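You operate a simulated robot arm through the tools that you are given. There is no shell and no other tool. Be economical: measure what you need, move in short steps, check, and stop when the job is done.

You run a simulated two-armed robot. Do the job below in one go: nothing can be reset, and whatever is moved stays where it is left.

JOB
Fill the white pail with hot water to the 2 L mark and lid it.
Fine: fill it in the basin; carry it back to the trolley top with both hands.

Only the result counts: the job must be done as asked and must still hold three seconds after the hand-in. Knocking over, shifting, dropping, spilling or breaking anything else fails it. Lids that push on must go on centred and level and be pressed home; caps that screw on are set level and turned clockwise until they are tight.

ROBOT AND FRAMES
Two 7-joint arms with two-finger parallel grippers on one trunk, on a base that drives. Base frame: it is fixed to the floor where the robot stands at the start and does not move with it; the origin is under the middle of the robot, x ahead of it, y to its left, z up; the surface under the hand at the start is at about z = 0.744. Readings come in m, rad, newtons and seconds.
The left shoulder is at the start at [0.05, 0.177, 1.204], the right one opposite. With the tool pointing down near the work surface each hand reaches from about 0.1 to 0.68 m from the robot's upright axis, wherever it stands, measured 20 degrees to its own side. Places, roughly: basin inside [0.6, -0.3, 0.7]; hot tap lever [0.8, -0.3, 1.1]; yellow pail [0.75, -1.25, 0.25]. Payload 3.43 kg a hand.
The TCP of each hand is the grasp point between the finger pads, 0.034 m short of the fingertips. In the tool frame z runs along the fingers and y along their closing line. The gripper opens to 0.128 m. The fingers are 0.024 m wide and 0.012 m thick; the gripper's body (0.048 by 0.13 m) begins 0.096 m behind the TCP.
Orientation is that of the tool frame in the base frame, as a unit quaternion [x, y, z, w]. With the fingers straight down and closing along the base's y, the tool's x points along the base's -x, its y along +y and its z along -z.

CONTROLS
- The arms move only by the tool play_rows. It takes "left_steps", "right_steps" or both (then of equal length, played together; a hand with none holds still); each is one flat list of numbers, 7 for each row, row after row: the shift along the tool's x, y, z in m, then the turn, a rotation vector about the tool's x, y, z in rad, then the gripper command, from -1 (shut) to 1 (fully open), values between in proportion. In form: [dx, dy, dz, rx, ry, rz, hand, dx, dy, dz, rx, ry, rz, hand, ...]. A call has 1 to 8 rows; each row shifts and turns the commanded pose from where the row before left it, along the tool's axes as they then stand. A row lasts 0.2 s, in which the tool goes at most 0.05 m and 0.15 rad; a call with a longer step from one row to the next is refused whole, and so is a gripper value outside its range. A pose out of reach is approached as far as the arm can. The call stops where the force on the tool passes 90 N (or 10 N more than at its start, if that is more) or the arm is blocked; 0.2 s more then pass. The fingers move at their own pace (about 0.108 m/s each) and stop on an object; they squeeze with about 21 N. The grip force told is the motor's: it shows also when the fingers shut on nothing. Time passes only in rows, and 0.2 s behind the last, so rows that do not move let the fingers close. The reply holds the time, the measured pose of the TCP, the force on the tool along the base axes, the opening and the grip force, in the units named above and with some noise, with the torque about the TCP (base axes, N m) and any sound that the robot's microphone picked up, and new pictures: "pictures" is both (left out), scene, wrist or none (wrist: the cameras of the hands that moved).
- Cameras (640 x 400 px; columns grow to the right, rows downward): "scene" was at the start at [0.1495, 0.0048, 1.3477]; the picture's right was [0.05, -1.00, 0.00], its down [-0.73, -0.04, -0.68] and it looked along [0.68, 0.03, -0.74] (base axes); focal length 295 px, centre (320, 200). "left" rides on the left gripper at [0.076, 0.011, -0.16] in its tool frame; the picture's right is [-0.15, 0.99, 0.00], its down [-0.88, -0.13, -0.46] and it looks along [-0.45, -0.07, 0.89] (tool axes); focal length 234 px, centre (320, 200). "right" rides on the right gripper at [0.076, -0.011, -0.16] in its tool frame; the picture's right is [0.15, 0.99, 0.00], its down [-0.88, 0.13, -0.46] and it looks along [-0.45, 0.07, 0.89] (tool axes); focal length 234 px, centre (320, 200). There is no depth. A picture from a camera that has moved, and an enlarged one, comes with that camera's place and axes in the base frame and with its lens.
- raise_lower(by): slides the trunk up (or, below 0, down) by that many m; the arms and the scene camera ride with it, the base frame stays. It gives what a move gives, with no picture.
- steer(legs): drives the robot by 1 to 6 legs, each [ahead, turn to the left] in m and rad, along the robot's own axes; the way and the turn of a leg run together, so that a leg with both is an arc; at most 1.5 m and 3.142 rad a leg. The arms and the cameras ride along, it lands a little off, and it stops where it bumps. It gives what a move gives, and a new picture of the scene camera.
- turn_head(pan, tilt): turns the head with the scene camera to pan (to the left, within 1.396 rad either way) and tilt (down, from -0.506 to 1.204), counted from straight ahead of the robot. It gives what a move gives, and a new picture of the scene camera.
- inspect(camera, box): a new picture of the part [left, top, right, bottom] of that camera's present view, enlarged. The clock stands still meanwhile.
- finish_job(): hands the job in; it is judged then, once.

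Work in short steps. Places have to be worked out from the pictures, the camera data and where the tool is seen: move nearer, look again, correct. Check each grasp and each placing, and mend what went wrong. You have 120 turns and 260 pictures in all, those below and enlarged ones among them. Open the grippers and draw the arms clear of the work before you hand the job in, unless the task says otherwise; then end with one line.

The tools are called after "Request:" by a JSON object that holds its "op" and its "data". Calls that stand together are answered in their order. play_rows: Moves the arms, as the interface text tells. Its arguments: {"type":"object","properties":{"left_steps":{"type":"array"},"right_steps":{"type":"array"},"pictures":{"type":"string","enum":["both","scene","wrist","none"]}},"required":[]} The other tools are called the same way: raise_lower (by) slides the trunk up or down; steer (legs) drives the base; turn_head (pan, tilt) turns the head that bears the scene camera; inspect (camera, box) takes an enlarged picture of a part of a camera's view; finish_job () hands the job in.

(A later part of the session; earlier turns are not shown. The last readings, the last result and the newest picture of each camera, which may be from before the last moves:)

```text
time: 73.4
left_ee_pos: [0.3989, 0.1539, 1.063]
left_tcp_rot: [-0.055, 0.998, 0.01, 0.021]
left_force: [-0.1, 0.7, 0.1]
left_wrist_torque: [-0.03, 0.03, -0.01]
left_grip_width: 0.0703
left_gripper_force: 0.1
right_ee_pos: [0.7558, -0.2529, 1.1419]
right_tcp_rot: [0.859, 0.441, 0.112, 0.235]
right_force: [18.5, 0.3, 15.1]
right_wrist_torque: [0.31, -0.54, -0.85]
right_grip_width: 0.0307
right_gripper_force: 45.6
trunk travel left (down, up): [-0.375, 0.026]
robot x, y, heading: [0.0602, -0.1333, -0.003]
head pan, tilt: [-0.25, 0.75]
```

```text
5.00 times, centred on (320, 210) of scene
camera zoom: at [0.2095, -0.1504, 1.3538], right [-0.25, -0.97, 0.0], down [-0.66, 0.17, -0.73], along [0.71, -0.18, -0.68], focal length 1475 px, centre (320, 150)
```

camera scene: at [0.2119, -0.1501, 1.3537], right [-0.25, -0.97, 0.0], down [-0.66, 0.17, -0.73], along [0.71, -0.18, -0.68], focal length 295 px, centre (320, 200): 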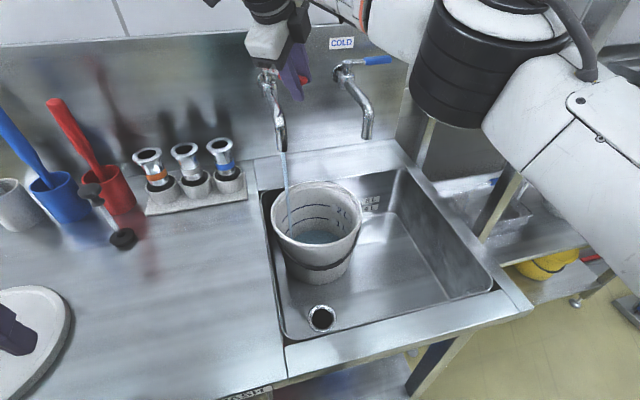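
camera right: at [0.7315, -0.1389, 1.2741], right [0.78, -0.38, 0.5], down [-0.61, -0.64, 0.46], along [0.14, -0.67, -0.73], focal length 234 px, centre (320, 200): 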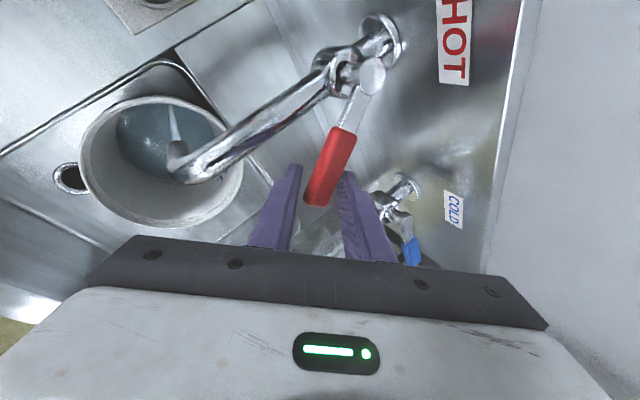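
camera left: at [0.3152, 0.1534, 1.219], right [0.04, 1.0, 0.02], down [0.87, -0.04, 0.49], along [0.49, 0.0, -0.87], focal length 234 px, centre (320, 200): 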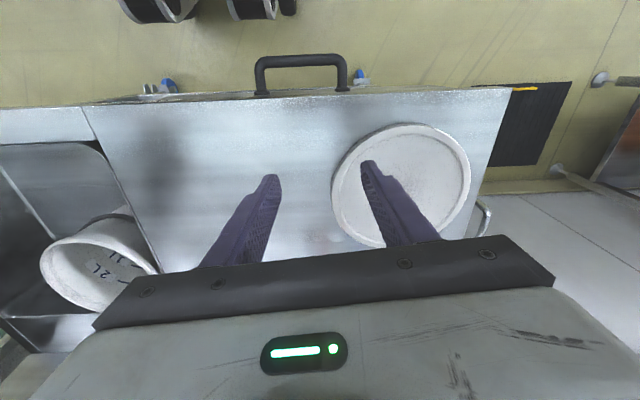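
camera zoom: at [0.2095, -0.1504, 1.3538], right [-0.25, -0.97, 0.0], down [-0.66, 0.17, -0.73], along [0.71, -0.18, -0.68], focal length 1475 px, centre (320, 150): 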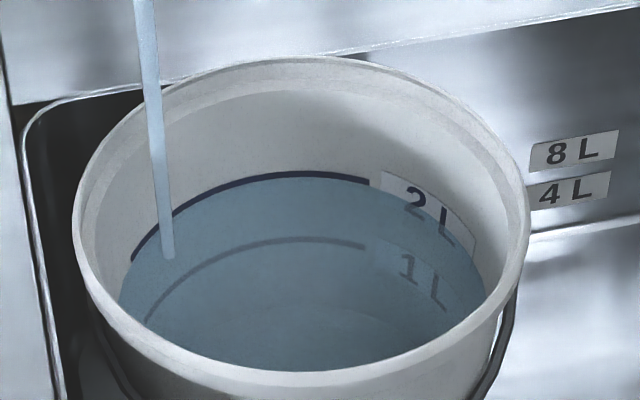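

Level ≈1.95 L: I close now by pushing the handle back along its arc.

Request:
{"op": "play_rows", "data": {"right_steps": [0.0036, 0.0135, 0.0078, -0.0025, 0.074, -0.129, -1, 0.0028, 0.013, 0.0075, -0.0025, 0.074, -0.129, -1, 0.0014, 0.011, 0.006, -0.002, 0.05, -0.08, -1], "pictures": "both"}}

```text
time: 74.2
left_ee_pos: [0.3969, 0.1509, 1.0642]
left_tcp_rot: [-0.056, 0.998, 0.011, 0.022]
left_force: [-0.1, 0.3, -0.2]
left_wrist_torque: [0.0, -0.01, -0.01]
left_grip_width: 0.0705
left_gripper_force: 0.2
right_ee_pos: [0.7963, -0.2818, 1.1414]
right_tcp_rot: [0.772, 0.58, 0.148, 0.214]
right_force: [-8.8, -32.6, 3.0]
right_wrist_torque: [0.97, -0.32, -0.56]
right_grip_width: 0.0271
right_gripper_force: 45.1
trunk travel left (down, up): [-0.375, 0.026]
robot x, y, heading: [0.0609, -0.1301, -0.009]
head pan, tilt: [-0.25, 0.75]
camera scene: at [0.207, -0.1561, 1.3539], right [-0.25, -0.97, 0.0], down [-0.66, 0.18, -0.73], along [0.71, -0.18, -0.68], focal length 295 px, centre (320, 200)
camera right: at [0.7303, -0.1825, 1.272], right [0.86, -0.09, 0.49], down [-0.36, -0.8, 0.48], along [0.35, -0.59, -0.73], focal length 234 px, centre (320, 200)
```

scene: 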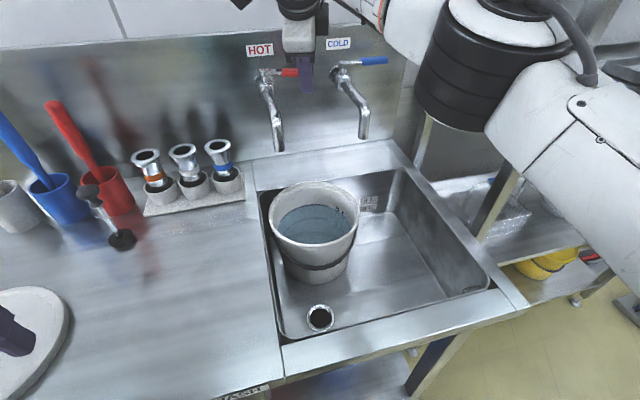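
right: 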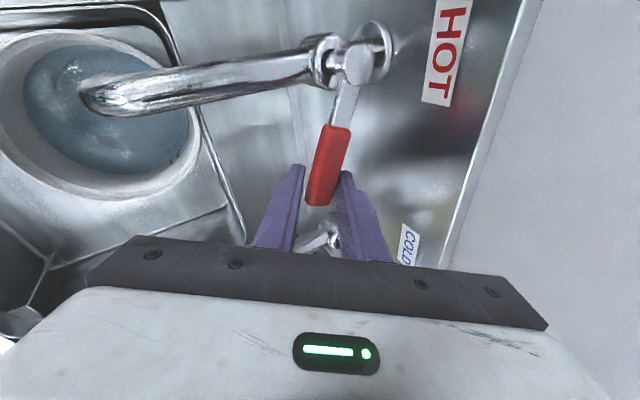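

The flow stopped. I check level and any drip.

Request:
{"op": "inspect", "data": {"camera": "scene", "box": [260, 170, 380, 250]}}

Request:
{"op": "inspect", "data": {"camera": "scene", "box": [240, 60, 340, 200]}}

```text
5.00 times, centred on (320, 210) of scene
camera zoom: at [0.207, -0.1561, 1.3539], right [-0.25, -0.97, 0.0], down [-0.66, 0.18, -0.73], along [0.71, -0.18, -0.68], focal length 1475 px, centre (320, 150)
```

zoom: 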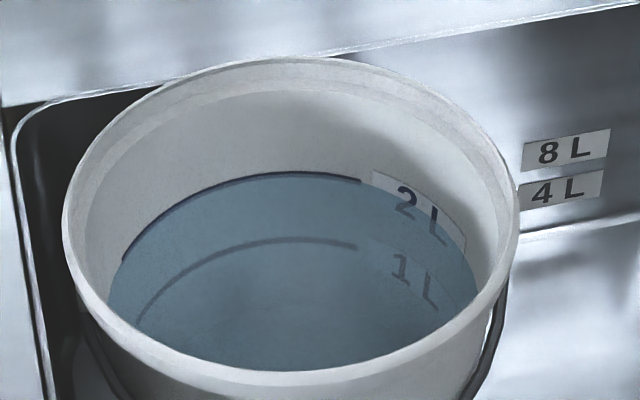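

```text
2.86 times, centred on (290, 130) of scene
camera zoom: at [0.207, -0.1561, 1.3539], right [-0.25, -0.97, 0.0], down [-0.66, 0.18, -0.73], along [0.71, -0.18, -0.68], focal length 843 px, centre (406, 400)
```

zoom: 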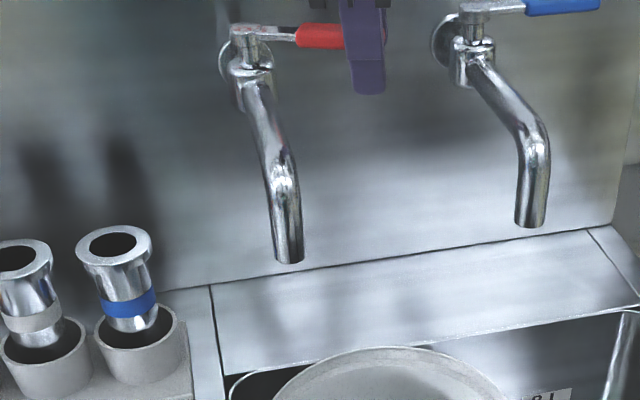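

Level is right on the 2 L line and the spout is dry. I nudge the handle a touch further to fully shut, then open and draw the hand up and back.

Request:
{"op": "play_rows", "data": {"right_steps": [-0.006, 0.009, 0.005, 0, 0, 0, -1, 0, 0, 0, 0, 0, 0, -1, 0, 0, 0, 0, 0, 0, -0.2, 0, 0, 0, 0, 0, 0, -0.2, 0, 0, -0.03, 0, 0, 0, -0.2, 0, 0, -0.045, 0, 0, 0, -0.2, 0, 0, -0.045, 0, 0, 0, -0.2], "pictures": "both"}}

```text
time: 75.8
left_ee_pos: [0.3982, 0.1531, 1.0638]
left_tcp_rot: [-0.055, 0.998, 0.009, 0.022]
left_force: [-0.3, 0.4, -0.3]
left_wrist_torque: [0.0, -0.01, -0.02]
left_grip_width: 0.0703
left_gripper_force: 0.0
right_ee_pos: [0.7397, -0.2612, 1.2439]
right_tcp_rot: [0.767, 0.586, 0.152, 0.212]
right_force: [-0.2, 0.2, 0.3]
right_wrist_torque: [-0.02, 0.0, 0.02]
right_grip_width: 0.0512
right_gripper_force: 0.0
right hand out of reach, approached as far as the arm can: row 1
trunk travel left (down, up): [-0.375, 0.026]
robot x, y, heading: [0.0577, -0.1334, -0.007]
head pan, tilt: [-0.25, 0.75]
camera scene: at [0.2078, -0.1505, 1.354], right [-0.25, -0.97, 0.0], down [-0.66, 0.17, -0.73], along [0.71, -0.18, -0.68], focal length 295 px, centre (320, 200)
camera right: at [0.6733, -0.1626, 1.3751], right [0.87, -0.08, 0.5], down [-0.34, -0.81, 0.47], along [0.36, -0.58, -0.73], focal length 234 px, centre (320, 200)
```

scene: 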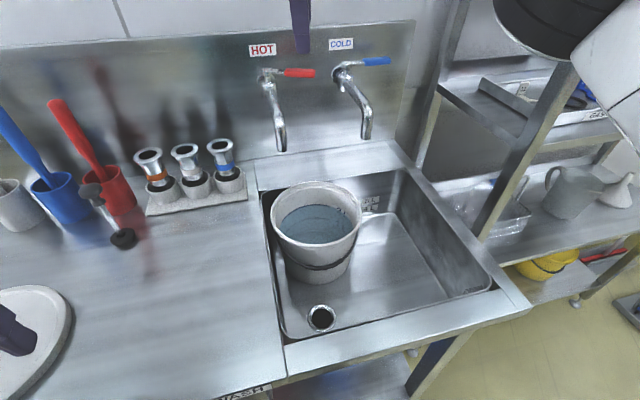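
right: 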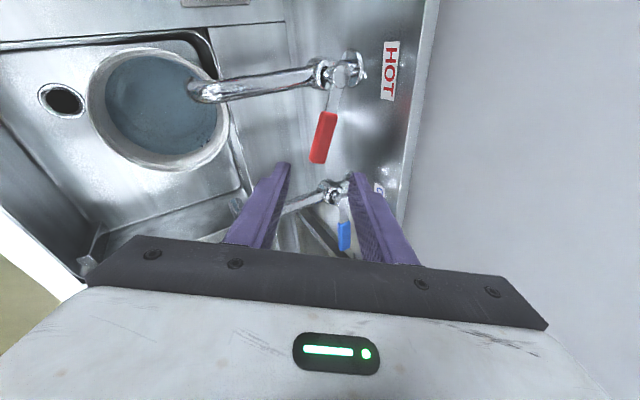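

The handle may not be fully back to closed. I compare with the earlier zoom from the same viewpoint.

Request:
{"op": "inspect", "data": {"camera": "scene", "box": [220, 40, 420, 165]}}

```text
3.20 times, centred on (320, 102) of scene
camera zoom: at [0.2078, -0.1505, 1.354], right [-0.25, -0.97, 0.0], down [-0.66, 0.17, -0.73], along [0.71, -0.18, -0.68], focal length 944 px, centre (320, 512)
```

zoom: 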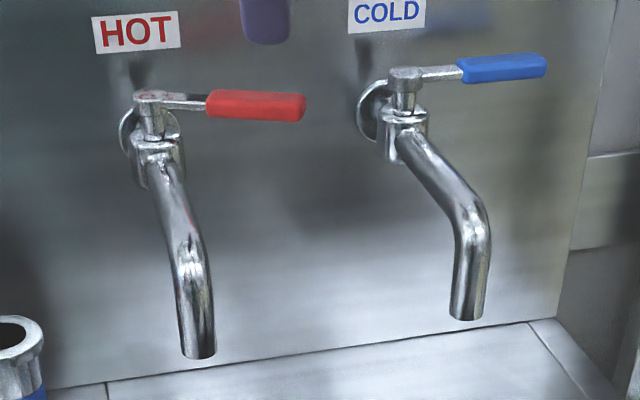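

It is still ~20° from shut. I close the fingers, go down in front of the handle and push it back toward the wall.

Request:
{"op": "play_rows", "data": {"right_steps": [-0.0106, -0.04, 0, 0, 0, 0, -1, 0, -0.0026, 0.045, 0, 0, 0, -1, 0, 0, 0.045, 0, 0, 0, -1, 0.003, 0.011, 0.0064, 0, 0, 0, -1, 0.003, 0.011, 0.0064, 0, 0, 0, -1, 0.003, 0.0115, 0.0066, 0, 0, 0, -1, 0, 0, 0, 0, 0, 0, -1], "pictures": "wrist"}}

Request:
{"op": "inspect", "data": {"camera": "scene", "box": [220, 40, 420, 165]}}

```text
time: 77.4
left_ee_pos: [0.3981, 0.1529, 1.0633]
left_tcp_rot: [-0.055, 0.998, 0.009, 0.022]
left_force: [0.3, -0.3, 0.0]
left_wrist_torque: [-0.03, -0.02, 0.0]
left_grip_width: 0.0703
left_gripper_force: 0.0
right_ee_pos: [0.7848, -0.2773, 1.1444]
right_tcp_rot: [0.767, 0.586, 0.153, 0.211]
right_force: [-0.4, 0.7, -0.5]
right_wrist_torque: [-0.03, -0.02, 0.04]
right_grip_width: 0.0003
right_gripper_force: 21.6
trunk travel left (down, up): [-0.375, 0.026]
robot x, y, heading: [0.0593, -0.1317, -0.003]
head pan, tilt: [-0.25, 0.75]
camera right: at [0.7185, -0.179, 1.2751], right [0.87, -0.08, 0.49], down [-0.34, -0.81, 0.47], along [0.36, -0.58, -0.73], focal length 234 px, centre (320, 200)
```

right: 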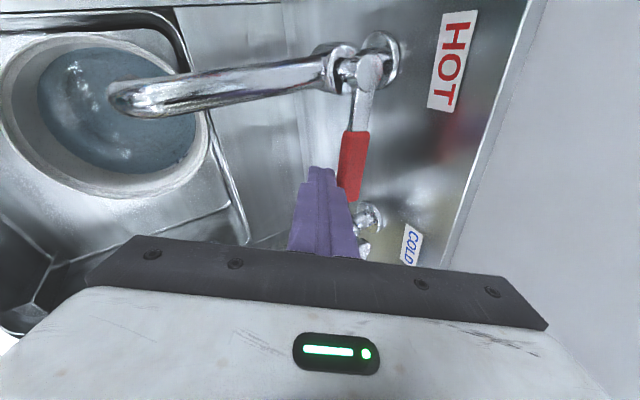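

```text
3.20 times, centred on (320, 102) of scene
camera zoom: at [0.2086, -0.1509, 1.3539], right [-0.25, -0.97, 0.0], down [-0.66, 0.17, -0.73], along [0.71, -0.18, -0.68], focal length 944 px, centre (320, 512)
```

zoom: 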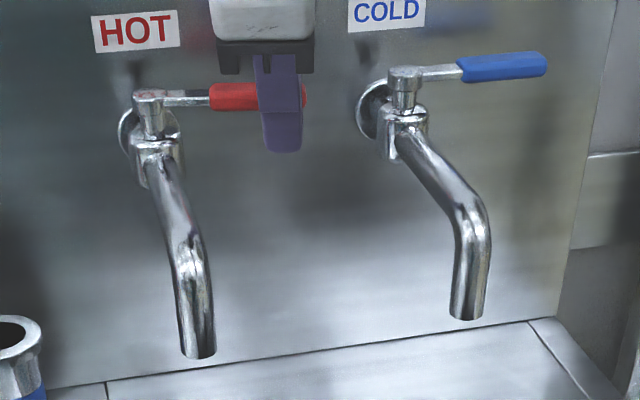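

The handle moved most of the way. I push ~1.5 cm further until it stops.

Request:
{"op": "play_rows", "data": {"right_steps": [0.0019, 0.0067, 0.0039, 0, 0, 0, -1, 0.0019, 0.0067, 0.0039, 0, 0, 0, -1, 0, 0, 0, 0, 0, 0, -1], "pictures": "none"}}

Request:
{"op": "inspect", "data": {"camera": "scene", "box": [220, 40, 420, 165]}}

```text
time: 78.2
left_ee_pos: [0.3972, 0.1537, 1.0616]
left_tcp_rot: [-0.055, 0.998, 0.009, 0.022]
left_force: [0.3, -0.7, 0.6]
left_wrist_torque: [-0.02, 0.01, -0.03]
left_grip_width: 0.0706
left_gripper_force: 0.0
right_ee_pos: [0.7998, -0.2775, 1.1434]
right_tcp_rot: [0.766, 0.588, 0.151, 0.211]
right_force: [-6.5, -1.9, -0.2]
right_wrist_torque: [-0.04, 0.05, -0.02]
right_grip_width: 0.0001
right_gripper_force: 21.0
trunk travel left (down, up): [-0.375, 0.026]
robot x, y, heading: [0.0565, -0.1289, -0.003]
head pan, tilt: [-0.25, 0.75]
```

```text
3.20 times, centred on (320, 102) of scene
camera zoom: at [0.2078, -0.151, 1.3539], right [-0.25, -0.97, 0.0], down [-0.66, 0.17, -0.73], along [0.71, -0.18, -0.68], focal length 944 px, centre (320, 512)
```

zoom: 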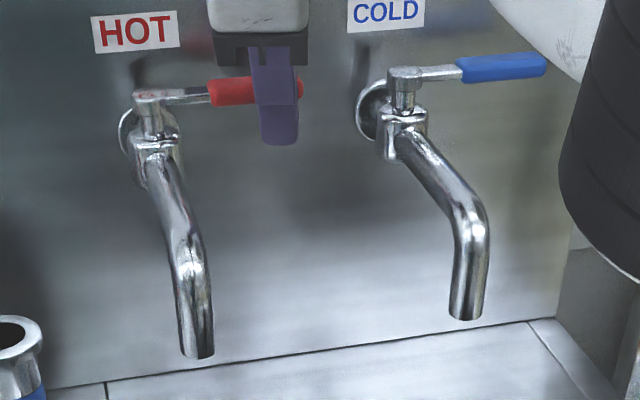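

Almost at its original place. I give a last 6 mm push, then withdraw back and up, and start turning the hand back to pointing down.

Request:
{"op": "play_rows", "data": {"right_steps": [0.0015, 0.0055, 0.003, 0, 0, 0, -1, 0, 0, 0, 0, 0, 0, -1, -0.006, -0.024, -0.014, 0, 0, 0, -1, 0, 0, -0.045, 0, 0, 0, -1, 0, 0, -0.045, 0, 0, 0, -1, 0, -0.03, -0.03, 0, 0, 0, -1, 0, -0.03, -0.03, 0.15, 0, 0, -1, 0, 0, 0, 0.15, 0, 0, -1], "pictures": "scene"}}

Request:
{"op": "inspect", "data": {"camera": "scene", "box": [220, 40, 420, 165]}}

```text
time: 80.0
left_ee_pos: [0.3987, 0.153, 1.0628]
left_tcp_rot: [-0.055, 0.998, 0.009, 0.02]
left_force: [0.3, 0.2, -0.6]
left_wrist_torque: [0.03, -0.01, -0.02]
left_grip_width: 0.0704
left_gripper_force: 0.0
right_ee_pos: [0.6498, -0.2407, 1.2418]
right_tcp_rot: [0.79, 0.603, 0.061, 0.093]
right_force: [-0.1, 0.2, -0.3]
right_wrist_torque: [-0.01, 0.02, 0.01]
right_grip_width: 0.0
right_gripper_force: 20.5
right hand out of reach, approached as far as the arm can: row 1
trunk travel left (down, up): [-0.375, 0.026]
robot x, y, heading: [0.056, -0.1297, -0.004]
head pan, tilt: [-0.25, 0.75]
camera scene: at [0.2093, -0.1503, 1.3537], right [-0.25, -0.97, 0.0], down [-0.66, 0.17, -0.73], along [0.71, -0.18, -0.68], focal length 295 px, centre (320, 200)
```

scene: 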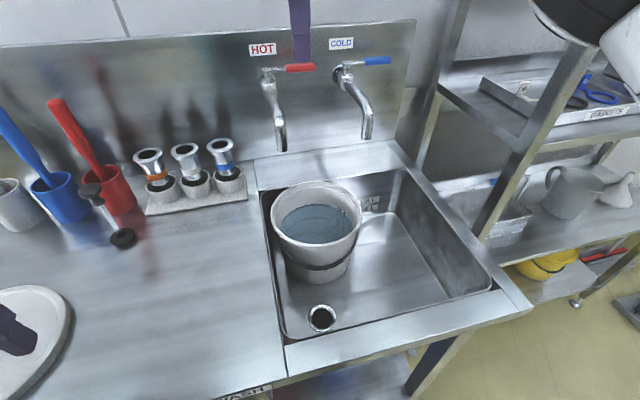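

```text
3.20 times, centred on (320, 102) of scene
camera zoom: at [0.2093, -0.1503, 1.3537], right [-0.25, -0.97, 0.0], down [-0.66, 0.17, -0.73], along [0.71, -0.18, -0.68], focal length 944 px, centre (320, 512)
```

zoom: 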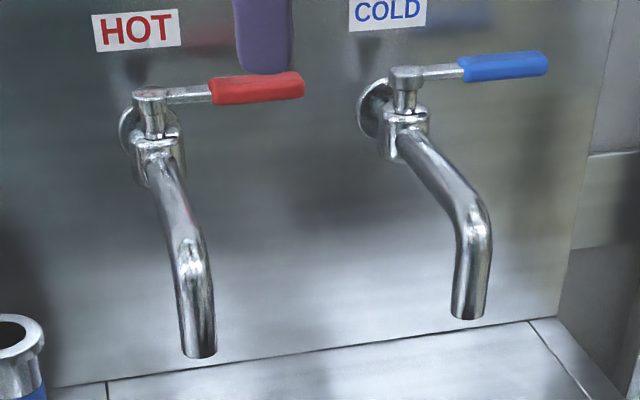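

The tap is shut as at the start. Now I roll the right hand back (closing along y, pointing down).

Request:
{"op": "play_rows", "data": {"right_steps": [0, 0, 0, 0.11, 0, 0, -1, 0, 0, 0, 0.1, 0, -0.1, -1, 0, 0, 0, 0, 0, -0.15, -1, 0, 0, 0, 0, 0, -0.15, -1, 0, 0, 0, 0, 0, -0.15, -1, 0, 0, 0, 0, 0, -0.15, -1, 0, 0, 0, 0, 0, -0.15, -1, 0, 0, 0, 0, 0, -0.15, -1], "pictures": "none"}}

Request:
{"op": "play_rows", "data": {"right_steps": [0, 0, 0, 0, 0, -0.15, -1, 0, 0, 0, 0, 0, -0.15, -1, 0, 0, 0, 0, 0, -0.15, -1, 0, 0, 0, 0, 0, -0.15, -1, 0, 0, 0, 0, 0, -0.15, -1, 0, 0, 0, 0, 0, -0.05, -1], "pictures": "both"}}

```text
time: 81.8
left_ee_pos: [0.3977, 0.1543, 1.0641]
left_tcp_rot: [-0.056, 0.998, 0.008, 0.021]
left_force: [-0.5, 1.2, -0.2]
left_wrist_torque: [0.01, 0.03, 0.01]
left_grip_width: 0.0703
left_gripper_force: 0.1
right_ee_pos: [0.6381, -0.2418, 1.2418]
right_tcp_rot: [0.407, 0.913, -0.01, 0.009]
right_force: [0.2, -0.2, -1.2]
right_wrist_torque: [0.0, 0.02, 0.0]
right_grip_width: 0.0001
right_gripper_force: 20.6
right hand out of reach, approached as far as the arm can: row 2
trunk travel left (down, up): [-0.375, 0.026]
robot x, y, heading: [0.0611, -0.1319, -0.007]
head pan, tilt: [-0.25, 0.75]
```

```text
time: 83.2
left_ee_pos: [0.398, 0.1538, 1.0625]
left_tcp_rot: [-0.055, 0.998, 0.009, 0.022]
left_force: [0.1, -0.7, 0.4]
left_wrist_torque: [0.03, 0.02, 0.02]
left_grip_width: 0.0702
left_gripper_force: 0.1
right_ee_pos: [0.6372, -0.2418, 1.2408]
right_tcp_rot: [0.019, 1.0, -0.012, 0.007]
right_force: [-0.1, -0.2, -0.1]
right_wrist_torque: [0.0, 0.02, -0.02]
right_grip_width: 0.0
right_gripper_force: 21.3
trunk travel left (down, up): [-0.375, 0.026]
robot x, y, heading: [0.0572, -0.1307, -0.006]
head pan, tilt: [-0.25, 0.75]
camera scene: at [0.2086, -0.1508, 1.3539], right [-0.25, -0.97, 0.0], down [-0.66, 0.17, -0.73], along [0.71, -0.18, -0.68], focal length 295 px, centre (320, 200)
camera right: at [0.5591, -0.247, 1.4001], right [-0.11, 0.99, -0.03], down [0.88, 0.11, 0.46], along [0.46, 0.03, -0.89], focal length 234 px, centre (320, 200)
```

scene: 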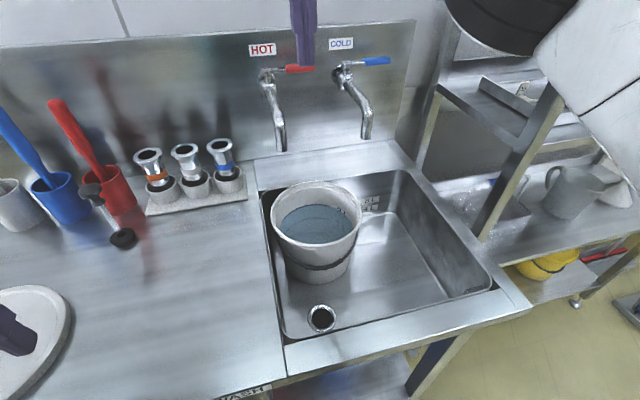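
right: 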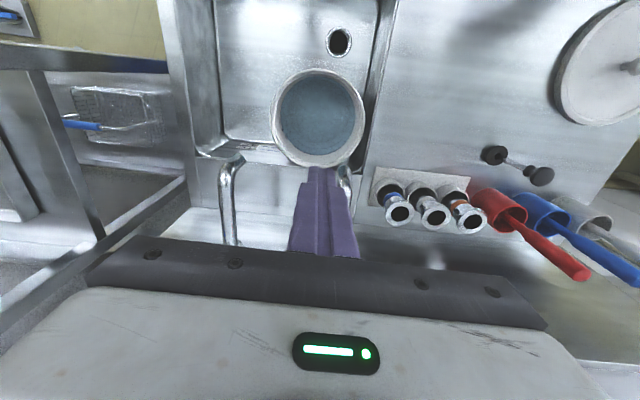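

The right hand points down again. I move it back and to the pail's right side, tilt 0.3 rad as before, and descend most of the way.

Request:
{"op": "play_rows", "data": {"right_steps": [0.03, -0.035, 0, 0, 0, 0, -0.2, 0.03, -0.035, 0, 0, 0, 0, -0.2, 0, -0.035, 0, 0, -0.15, 0, -0.2, 0, 0, 0, 0, -0.15, -0.03, -0.2, 0.0056, 0, 0.042, 0, 0, 0, -0.2, 0.0056, 0, 0.042, 0, 0, 0, -0.2, 0.0056, 0, 0.042, 0, 0, 0, -0.2, 0.0056, 0, 0.042, 0, 0, 0, -0.2], "pictures": "both"}}

```text
refused: row 4 steps farther than a row can; nothing moved
```

Request:
{"op": "play_rows", "data": {"right_steps": [0.03, -0.035, 0, 0, 0, -0.03, -0.2, 0.03, -0.035, 0, 0, 0, 0, -0.2, 0, -0.035, 0, 0, -0.149, 0, -0.2, 0, 0, 0, 0, -0.149, 0, -0.2, 0.0056, 0, 0.042, 0, 0, 0, -0.2, 0.0056, 0, 0.042, 0, 0, 0, -0.2, 0.0056, 0, 0.042, 0, 0, 0, -0.2, 0.0056, 0, 0.042, 0, 0, 0, -0.2], "pictures": "both"}}

```text
time: 85.0
left_ee_pos: [0.3976, 0.1539, 1.0632]
left_tcp_rot: [-0.054, 0.998, 0.009, 0.021]
left_force: [-0.3, -1.0, -0.1]
left_wrist_torque: [0.02, 0.04, -0.03]
left_grip_width: 0.0703
left_gripper_force: 0.1
right_ee_pos: [0.6063, -0.3499, 1.0763]
right_tcp_rot: [0.003, 0.988, -0.013, 0.154]
right_force: [-0.4, 0.0, -0.3]
right_wrist_torque: [0.03, 0.0, -0.02]
right_grip_width: 0.0512
right_gripper_force: 0.1
trunk travel left (down, up): [-0.375, 0.026]
robot x, y, heading: [0.0584, -0.1319, -0.003]
head pan, tilt: [-0.25, 0.75]
camera scene: at [0.209, -0.1509, 1.3538], right [-0.25, -0.97, 0.0], down [-0.66, 0.17, -0.73], along [0.71, -0.18, -0.68], focal length 295 px, centre (320, 200)
camera right: at [0.4849, -0.3575, 1.2052], right [-0.13, 0.99, -0.07], down [0.7, 0.14, 0.7], along [0.7, 0.04, -0.71], focal length 234 px, centre (320, 200)
```

scene: 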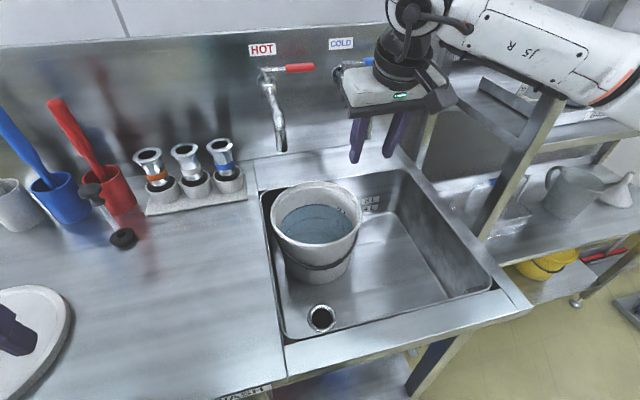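
right: 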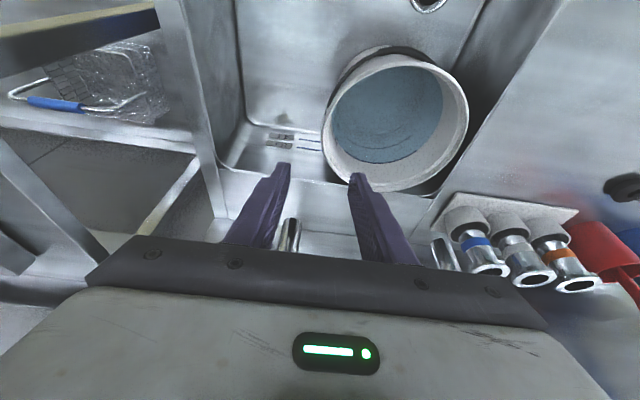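

Request:
{"op": "play_rows", "data": {"right_steps": [0.0055, 0, 0.034, 0, 0, 0, -0.2, 0.0055, 0, 0.034, 0, 0, 0, -0.2, 0.0055, 0, 0.034, 0, 0, 0, -0.2, 0.0055, 0, 0.034, 0, 0, 0, -0.2, 0.0055, 0, 0.034, 0, 0, 0, -0.2], "pictures": "wrist"}}

```text
time: 86.2
left_ee_pos: [0.398, 0.1549, 1.0619]
left_tcp_rot: [-0.054, 0.998, 0.01, 0.02]
left_force: [-1.4, -0.4, 0.5]
left_wrist_torque: [0.0, -0.01, 0.01]
left_grip_width: 0.0705
left_gripper_force: 0.1
right_ee_pos: [0.6318, -0.3536, 0.9068]
right_tcp_rot: [0.003, 0.988, -0.013, 0.154]
right_force: [0.5, 0.0, 0.5]
right_wrist_torque: [0.02, -0.04, 0.02]
right_grip_width: 0.0514
right_gripper_force: 0.0
trunk travel left (down, up): [-0.375, 0.026]
robot x, y, heading: [0.0594, -0.1314, -0.003]
head pan, tilt: [-0.25, 0.75]
camera right: at [0.5101, -0.3607, 1.0352], right [-0.13, 0.99, -0.07], down [0.7, 0.14, 0.7], along [0.7, 0.04, -0.71], focal length 234 px, centre (320, 200)
```

right: 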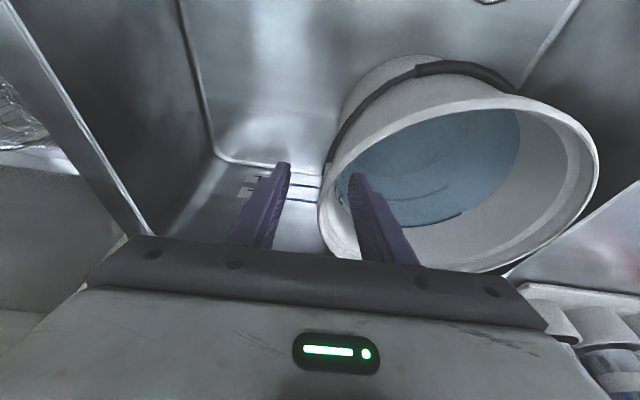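

The fingers straddle the rim, above the water. I close and slide the full pail slowly toward me and away from the left wall.

Request:
{"op": "play_rows", "data": {"right_steps": [0, 0, 0, 0, 0, 0, -1, 0, 0, 0, 0, 0, 0, -1, 0, 0, 0, 0, 0, 0, -1, 0.003, -0.002, -0.0009, 0, 0, 0, -1, 0.005, -0.0038, -0.0015, 0, 0, 0, -1, 0.005, -0.0038, -0.0015, 0, 0, 0, -1, 0.005, -0.0038, -0.0015, 0, 0, 0, -1], "pictures": "both"}}

```text
time: 87.8
left_ee_pos: [0.3986, 0.1543, 1.0631]
left_tcp_rot: [-0.055, 0.998, 0.009, 0.02]
left_force: [0.4, -1.0, -0.3]
left_wrist_torque: [0.01, 0.02, 0.02]
left_grip_width: 0.0707
left_gripper_force: 0.1
right_ee_pos: [0.6131, -0.3675, 0.9055]
right_tcp_rot: [0.005, 0.988, -0.013, 0.154]
right_force: [3.9, 2.4, 0.8]
right_wrist_torque: [0.59, -0.59, -0.33]
right_grip_width: 0.0135
right_gripper_force: 20.6
trunk travel left (down, up): [-0.375, 0.026]
robot x, y, heading: [0.0585, -0.1326, -0.006]
head pan, tilt: [-0.25, 0.75]
camera scene: at [0.2091, -0.1506, 1.3538], right [-0.25, -0.97, 0.0], down [-0.66, 0.17, -0.73], along [0.71, -0.18, -0.68], focal length 295 px, centre (320, 200)
camera right: at [0.4905, -0.3747, 1.0357], right [-0.13, 0.99, -0.07], down [0.7, 0.14, 0.7], along [0.7, 0.04, -0.71], focal length 234 px, centre (320, 200)
```

scene: 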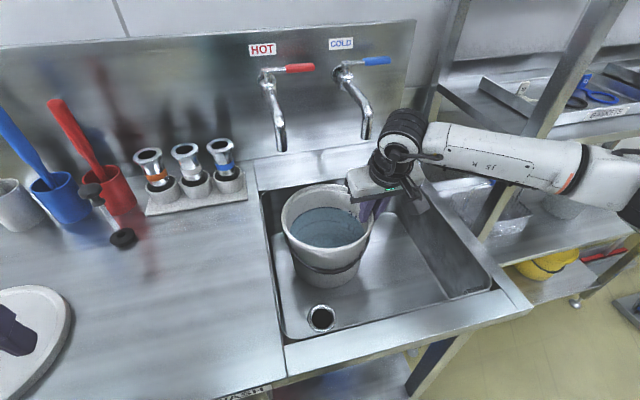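
right: 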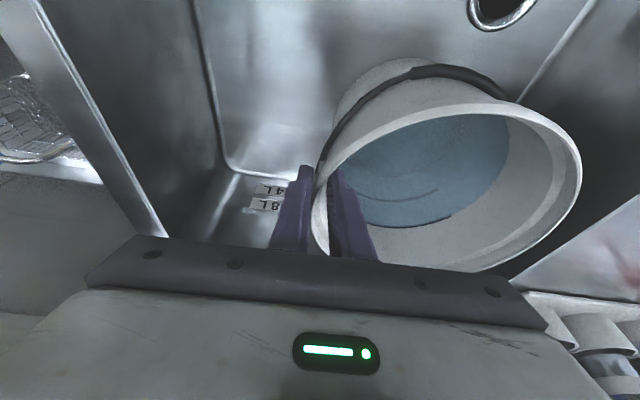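

It slides easily (4 N), water calm. I slide 4 cm more toward me.

Request:
{"op": "play_rows", "data": {"right_steps": [0.0046, -0.0021, -0.0014, 0, 0, 0, -1, 0.0046, -0.0021, -0.0014, 0, 0, 0, -1, 0.0046, -0.0021, -0.0014, 0, 0, 0, -1, 0.0046, -0.0021, -0.0014, 0, 0, 0, -1, 0.0046, -0.0021, -0.0014, 0, 0, 0, -1, 0.0046, -0.0021, -0.0014, 0, 0, 0, -1, 0.0046, -0.0021, -0.0014, 0, 0, 0, -1, 0.003, -0.001, -0.001, 0, 0, 0, -1], "pictures": "both"}}

```text
time: 89.6
left_ee_pos: [0.3983, 0.1534, 1.0616]
left_tcp_rot: [-0.055, 0.998, 0.008, 0.021]
left_force: [-0.1, 0.7, -0.5]
left_wrist_torque: [0.01, 0.03, -0.01]
left_grip_width: 0.0704
left_gripper_force: 0.0
right_ee_pos: [0.5745, -0.383, 0.9058]
right_tcp_rot: [0.005, 0.988, -0.014, 0.155]
right_force: [9.5, 0.7, 7.4]
right_wrist_torque: [0.1, 0.23, -0.61]
right_grip_width: 0.014
right_gripper_force: 20.8
trunk travel left (down, up): [-0.375, 0.026]
robot x, y, heading: [0.0628, -0.1313, -0.006]
head pan, tilt: [-0.25, 0.75]
camera scene: at [0.209, -0.1504, 1.3539], right [-0.25, -0.97, 0.0], down [-0.66, 0.17, -0.73], along [0.71, -0.18, -0.68], focal length 295 px, centre (320, 200)
camera right: at [0.4539, -0.39, 1.0357], right [-0.13, 0.99, -0.07], down [0.7, 0.14, 0.7], along [0.7, 0.04, -0.71], focal length 234 px, centre (320, 200)
```

scene: 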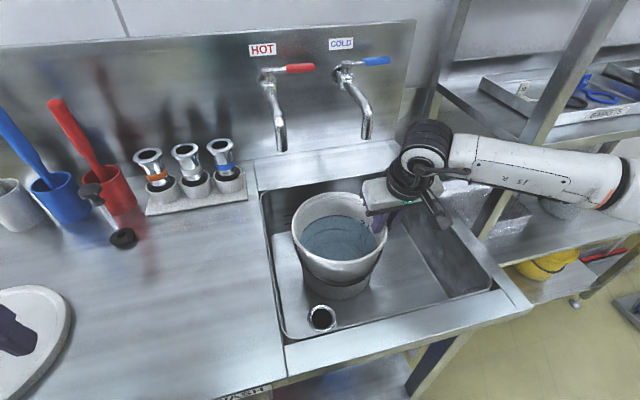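
right: 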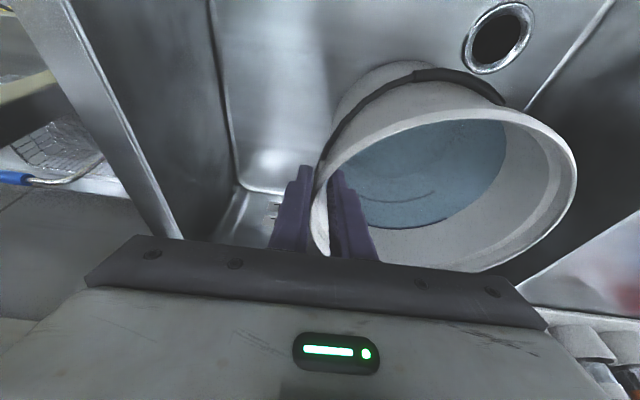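

Resistance rose to ~9 N (near the drain ring), so I stop there; pail centre ≈(0.565,−0.285). I keep the right grip and bring the left hand over to the pail's left side, straightened and tilted a little.

Request:
{"op": "play_rows", "data": {"left_steps": [0, -0.03, 0, 0, 0, 0.11, -0.2, 0, -0.03, 0, 0, -0.14, 0, -0.2, -0.0216, -0.042, 0.004, 0, 0, 0, -0.2, -0.0216, -0.042, 0.004, 0, 0, 0, -0.2, -0.0216, -0.042, 0.004, 0, 0, 0, -0.2, -0.0216, -0.042, 0.004, 0, 0, 0, -0.2, -0.0216, -0.042, 0.004, 0, 0, 0, -0.2, -0.0216, -0.042, 0.004, 0, 0, 0, -0.2], "right_steps": [0, 0, 0, 0, 0, 0, -1, 0, 0, 0, 0, 0, 0, -1, 0, 0, 0, 0, 0, 0, -1, 0, 0, 0, 0, 0, 0, -1, 0, 0, 0, 0, 0, 0, -1, 0, 0, 0, 0, 0, 0, -1, 0, 0, 0, 0, 0, 0, -1, 0, 0, 0, 0, 0, 0, -1], "pictures": "both"}}

```text
time: 91.4
left_ee_pos: [0.5329, -0.1582, 1.0571]
left_tcp_rot: [0.001, 0.996, 0.01, 0.09]
left_force: [-1.0, 0.2, 0.3]
left_wrist_torque: [0.0, -0.02, 0.0]
left_grip_width: 0.0514
left_gripper_force: 0.0
right_ee_pos: [0.5749, -0.3831, 0.9064]
right_tcp_rot: [0.003, 0.988, -0.012, 0.154]
right_force: [3.2, -5.4, 12.7]
right_wrist_torque: [0.12, -0.11, -0.45]
right_grip_width: 0.0141
right_gripper_force: 21.2
trunk travel left (down, up): [-0.375, 0.026]
robot x, y, heading: [0.0594, -0.1328, -0.008]
head pan, tilt: [-0.25, 0.75]
camera scene: at [0.2077, -0.1513, 1.354], right [-0.25, -0.97, 0.0], down [-0.66, 0.17, -0.73], along [0.71, -0.18, -0.68], focal length 295 px, centre (320, 200)
camera right: at [0.4527, -0.3905, 1.0356], right [-0.13, 0.99, -0.07], down [0.7, 0.14, 0.7], along [0.7, 0.04, -0.71], focal length 234 px, centre (320, 200)
camera left: at [0.4298, -0.1504, 1.2008], right [0.14, 0.99, 0.05], down [0.78, -0.14, 0.6], along [0.6, -0.05, -0.8], focal length 234 px, centre (320, 200)
```

scene: 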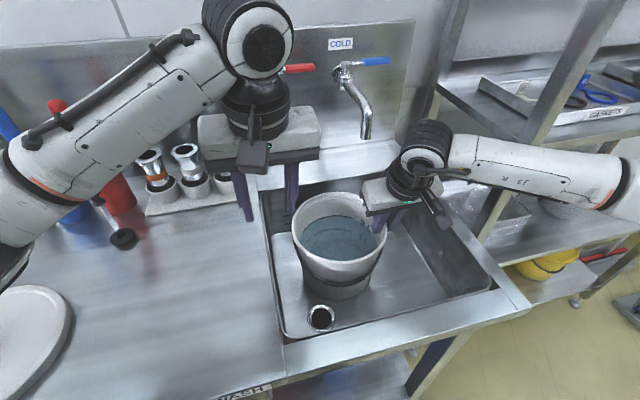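
right: 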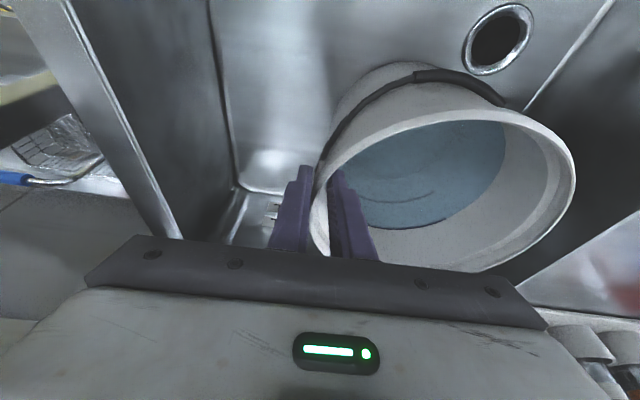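
left: 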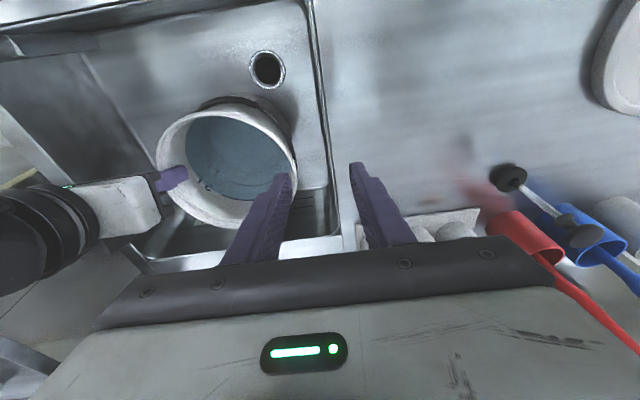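

Left rim edge ≈ y −0.192, too near the basin wall for the outer finger, so I slide the pail 1.4 cm more to −y with the right hand while the left comes to just above its grip spot.

Request:
{"op": "play_rows", "data": {"left_steps": [-0.0065, -0.016, 0.018, 0, 0, 0, -0.31, -0.0065, -0.016, 0.018, 0, 0, 0, -0.31, -0.0065, -0.016, 0.018, 0, 0, 0, -0.31, 0, 0, 0, 0, 0, 0, -0.31], "right_steps": [0, -0.004, 0, 0, 0, 0, -1, 0, -0.005, 0, 0, 0, 0, -1, 0, -0.005, 0, 0, 0, 0, -1, 0, 0, 0, 0, 0, 0, -1], "pictures": "both"}}

```text
time: 92.4
left_ee_pos: [0.5623, -0.2061, 1.0064]
left_tcp_rot: [0.001, 0.996, 0.009, 0.09]
left_force: [0.8, -0.2, -0.4]
left_wrist_torque: [-0.01, 0.0, 0.01]
left_grip_width: 0.0442
left_gripper_force: 0.0
right_ee_pos: [0.573, -0.3959, 0.9068]
right_tcp_rot: [0.004, 0.988, -0.013, 0.153]
right_force: [0.6, 7.6, 7.3]
right_wrist_torque: [0.91, 0.12, -0.12]
right_grip_width: 0.013
right_gripper_force: 21.5
trunk travel left (down, up): [-0.375, 0.026]
robot x, y, heading: [0.0567, -0.1281, -0.008]
head pan, tilt: [-0.25, 0.75]
camera scene: at [0.2081, -0.1497, 1.3539], right [-0.25, -0.97, 0.0], down [-0.66, 0.17, -0.73], along [0.71, -0.18, -0.68], focal length 295 px, centre (320, 200)
camera right: at [0.4518, -0.4032, 1.0356], right [-0.13, 0.99, -0.07], down [0.7, 0.14, 0.7], along [0.7, 0.04, -0.71], focal length 234 px, centre (320, 200)
camera left: at [0.4596, -0.1967, 1.1495], right [0.14, 0.99, 0.05], down [0.78, -0.14, 0.6], along [0.6, -0.05, -0.8], focal length 234 px, centre (320, 200)
```

scene: 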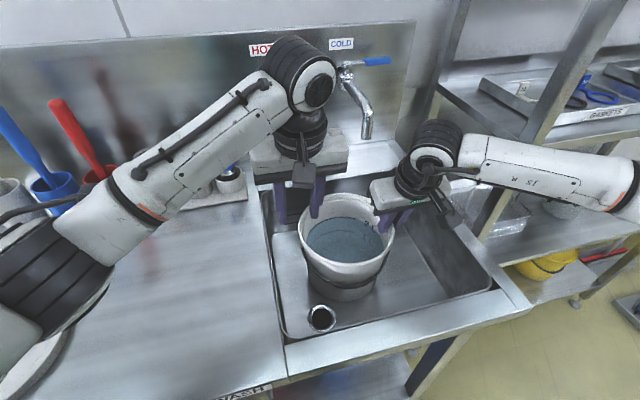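
right: 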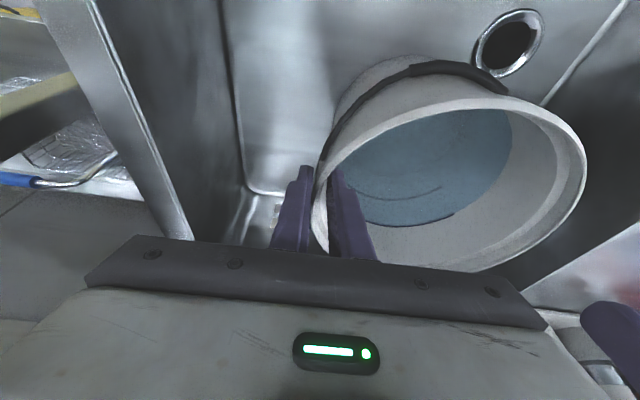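
left: 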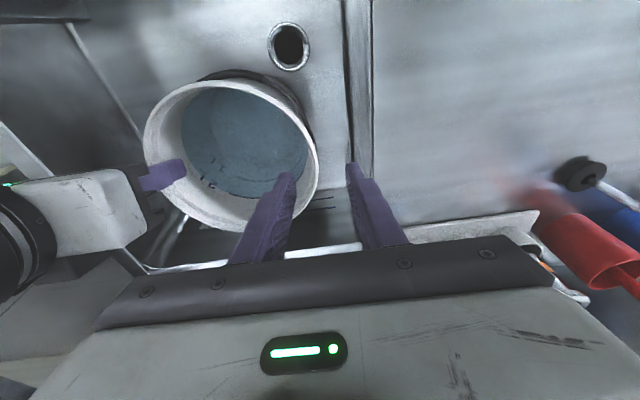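

Alignment fits: the rim edge lies midway in the left gripper's opening. I descend 10 cm with the left.

Request:
{"op": "play_rows", "data": {"left_steps": [0.006, 0, 0.033, 0, 0, 0, -0.31, 0.006, 0, 0.033, 0, 0, 0, -0.31, 0.006, 0, 0.033, 0, 0, 0, -0.31], "right_steps": [0, 0, 0, 0, 0, 0, -1, 0, 0, 0, 0, 0, 0, -1, 0, 0, 0, 0, 0, 0, -1], "pictures": "both"}}

```text
time: 93.2
left_ee_pos: [0.5625, -0.2047, 0.9057]
left_tcp_rot: [0.001, 0.996, 0.009, 0.09]
left_force: [0.2, -0.4, -0.1]
left_wrist_torque: [0.0, 0.0, 0.01]
left_grip_width: 0.0443
left_gripper_force: 0.1
right_ee_pos: [0.574, -0.397, 0.9063]
right_tcp_rot: [0.004, 0.988, -0.013, 0.153]
right_force: [-1.5, 7.4, 2.7]
right_wrist_torque: [1.05, 0.14, -0.11]
right_grip_width: 0.013
right_gripper_force: 21.0
trunk travel left (down, up): [-0.375, 0.026]
robot x, y, heading: [0.0584, -0.1294, -0.007]
head pan, tilt: [-0.25, 0.75]
camera scene: at [0.2083, -0.1499, 1.3539], right [-0.25, -0.97, 0.0], down [-0.66, 0.17, -0.73], along [0.71, -0.18, -0.68], focal length 295 px, centre (320, 200)
camera right: at [0.4521, -0.4034, 1.0356], right [-0.13, 0.99, -0.07], down [0.7, 0.14, 0.7], along [0.7, 0.04, -0.71], focal length 234 px, centre (320, 200)
camera left: at [0.46, -0.1949, 1.0482], right [0.14, 0.99, 0.04], down [0.78, -0.14, 0.6], along [0.6, -0.05, -0.8], focal length 234 px, centre (320, 200)
```

scene: 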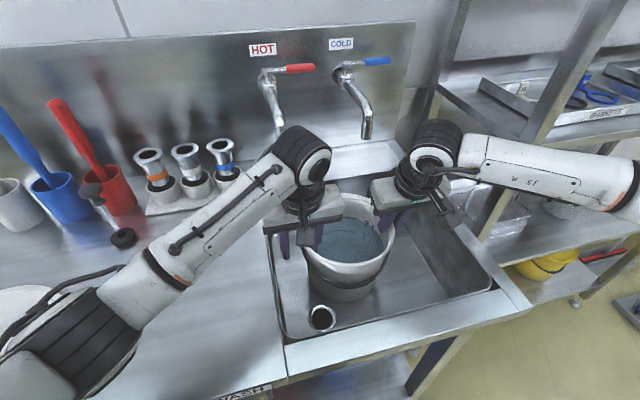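
right: 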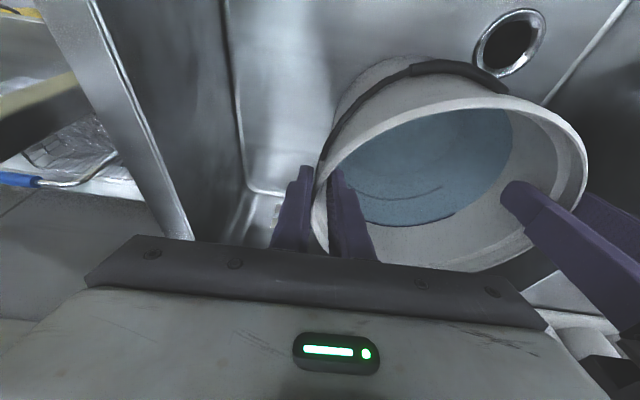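
left: 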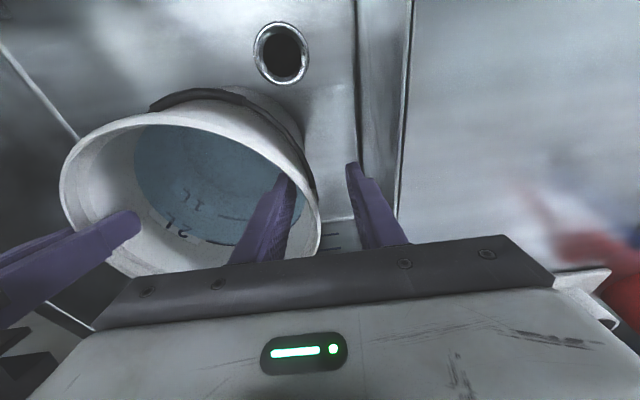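

The rim passes between the left fingers. I shift 5 mm inward and close the left gripper.

Request:
{"op": "play_rows", "data": {"left_steps": [0, -0.004, 0, 0, 0, 0, -0.31, 0, 0, 0, 0, 0, 0, -1, 0, 0, 0, 0, 0, 0, -1, 0, 0, 0, 0, 0, 0, -1, 0, 0, 0, 0, 0, 0, -1], "right_steps": [0, 0, 0, 0, 0, 0, -1, 0, 0, 0, 0, 0, 0, -1, 0, 0, 0, 0, 0, 0, -1, 0, 0, 0, 0, 0, 0, -1, 0, 0, 0, 0, 0, 0, -1], "pictures": "wrist"}}

```text
time: 94.4
left_ee_pos: [0.5613, -0.2135, 0.9057]
left_tcp_rot: [0.004, 0.996, 0.004, 0.091]
left_force: [1.9, -30.8, -0.1]
left_wrist_torque: [-1.38, 0.24, 0.26]
left_grip_width: 0.013
left_gripper_force: 20.9
right_ee_pos: [0.5751, -0.3942, 0.9064]
right_tcp_rot: [0.001, 0.988, -0.008, 0.154]
right_force: [-4.1, 26.4, 4.5]
right_wrist_torque: [0.56, -0.27, -0.35]
right_grip_width: 0.0128
right_gripper_force: 20.9
trunk travel left (down, up): [-0.375, 0.026]
robot x, y, heading: [0.0605, -0.13, -0.003]
head pan, tilt: [-0.25, 0.75]
camera right: at [0.4521, -0.4021, 1.0353], right [-0.14, 0.99, -0.06], down [0.7, 0.14, 0.7], along [0.7, 0.05, -0.71], focal length 234 px, centre (320, 200)
camera left: at [0.4591, -0.2025, 1.0484], right [0.15, 0.99, 0.03], down [0.78, -0.14, 0.61], along [0.6, -0.07, -0.79], focal length 234 px, centre (320, 200)
```

right: 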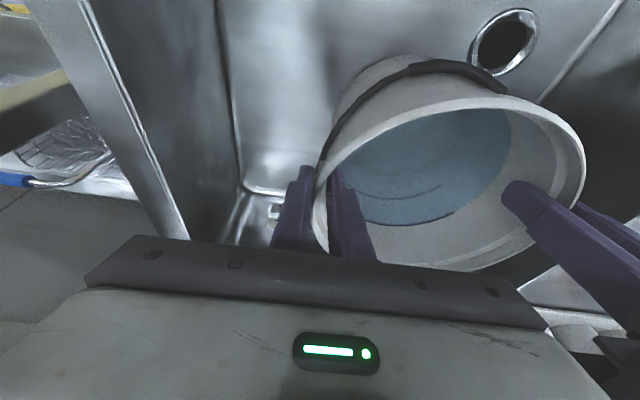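
left: 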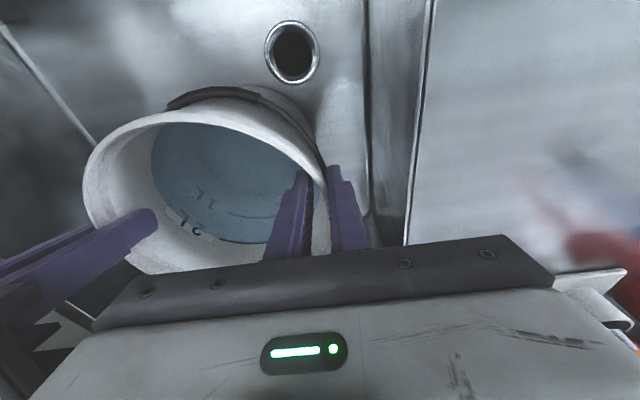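

Both grips are on. I relax the outward pull, then lift 1 cm slowly to test for slip.

Request:
{"op": "play_rows", "data": {"left_steps": [0, -0.004, 0, 0, 0, 0, -1, 0, 0, 0, 0, 0, 0, -1, -0.0009, 0, -0.0049, 0, 0, 0, -1, -0.0009, 0, -0.0049, 0, 0, 0, -1, -0.0009, 0, -0.0049, 0, 0, 0, -1, 0, 0, 0, 0, 0, 0, -1], "right_steps": [0, 0.003, 0, 0, 0, 0, -1, 0, 0, 0, 0, 0, 0, -1, -0.0015, 0, -0.0048, 0, 0, 0, -1, -0.0015, 0, -0.0048, 0, 0, 0, -1, -0.0015, 0, -0.0048, 0, 0, 0, -1, 0, 0, 0, 0, 0, 0, -1], "pictures": "both"}}

```text
time: 95.8
left_ee_pos: [0.565, -0.2139, 0.9175]
left_tcp_rot: [0.001, 0.996, 0.008, 0.091]
left_force: [1.5, -18.3, -9.1]
left_wrist_torque: [-1.19, 0.17, 0.33]
left_grip_width: 0.0132
left_gripper_force: 20.9
right_ee_pos: [0.5748, -0.3922, 0.9205]
right_tcp_rot: [0.003, 0.989, -0.01, 0.151]
right_force: [-1.7, 18.6, -12.1]
right_wrist_torque: [1.01, 0.2, -0.11]
right_grip_width: 0.0126
right_gripper_force: 21.2
trunk travel left (down, up): [-0.375, 0.026]
robot x, y, heading: [0.0581, -0.1315, -0.007]
head pan, tilt: [-0.25, 0.75]
camera scene: at [0.2106, -0.1514, 1.3535], right [-0.25, -0.97, 0.0], down [-0.66, 0.17, -0.73], along [0.71, -0.18, -0.68], focal length 295 px, centre (320, 200)
camera right: at [0.4537, -0.4003, 1.0494], right [-0.13, 0.99, -0.06], down [0.71, 0.14, 0.69], along [0.7, 0.05, -0.72], focal length 234 px, centre (320, 200)
camera left: at [0.4616, -0.2042, 1.062], right [0.14, 0.99, 0.04], down [0.78, -0.14, 0.6], along [0.6, -0.05, -0.8], focal length 234 px, centre (320, 200)
```

scene: 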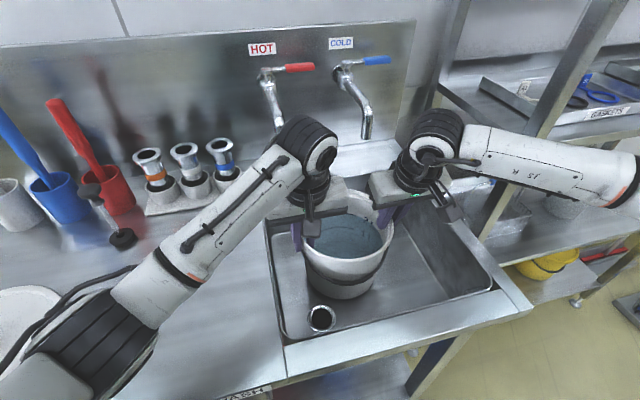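
right: 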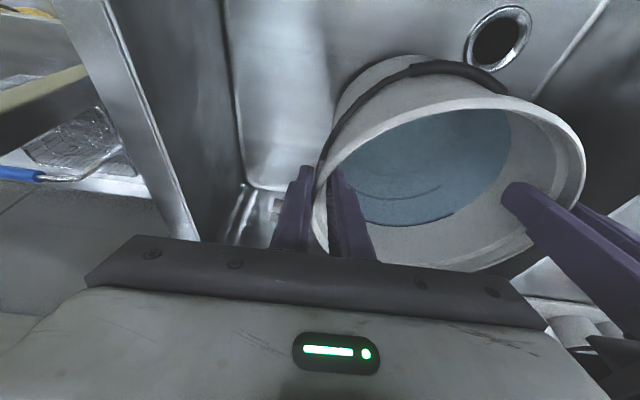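
left: 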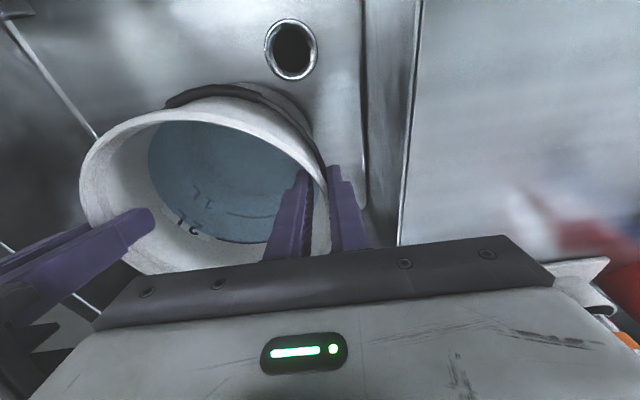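

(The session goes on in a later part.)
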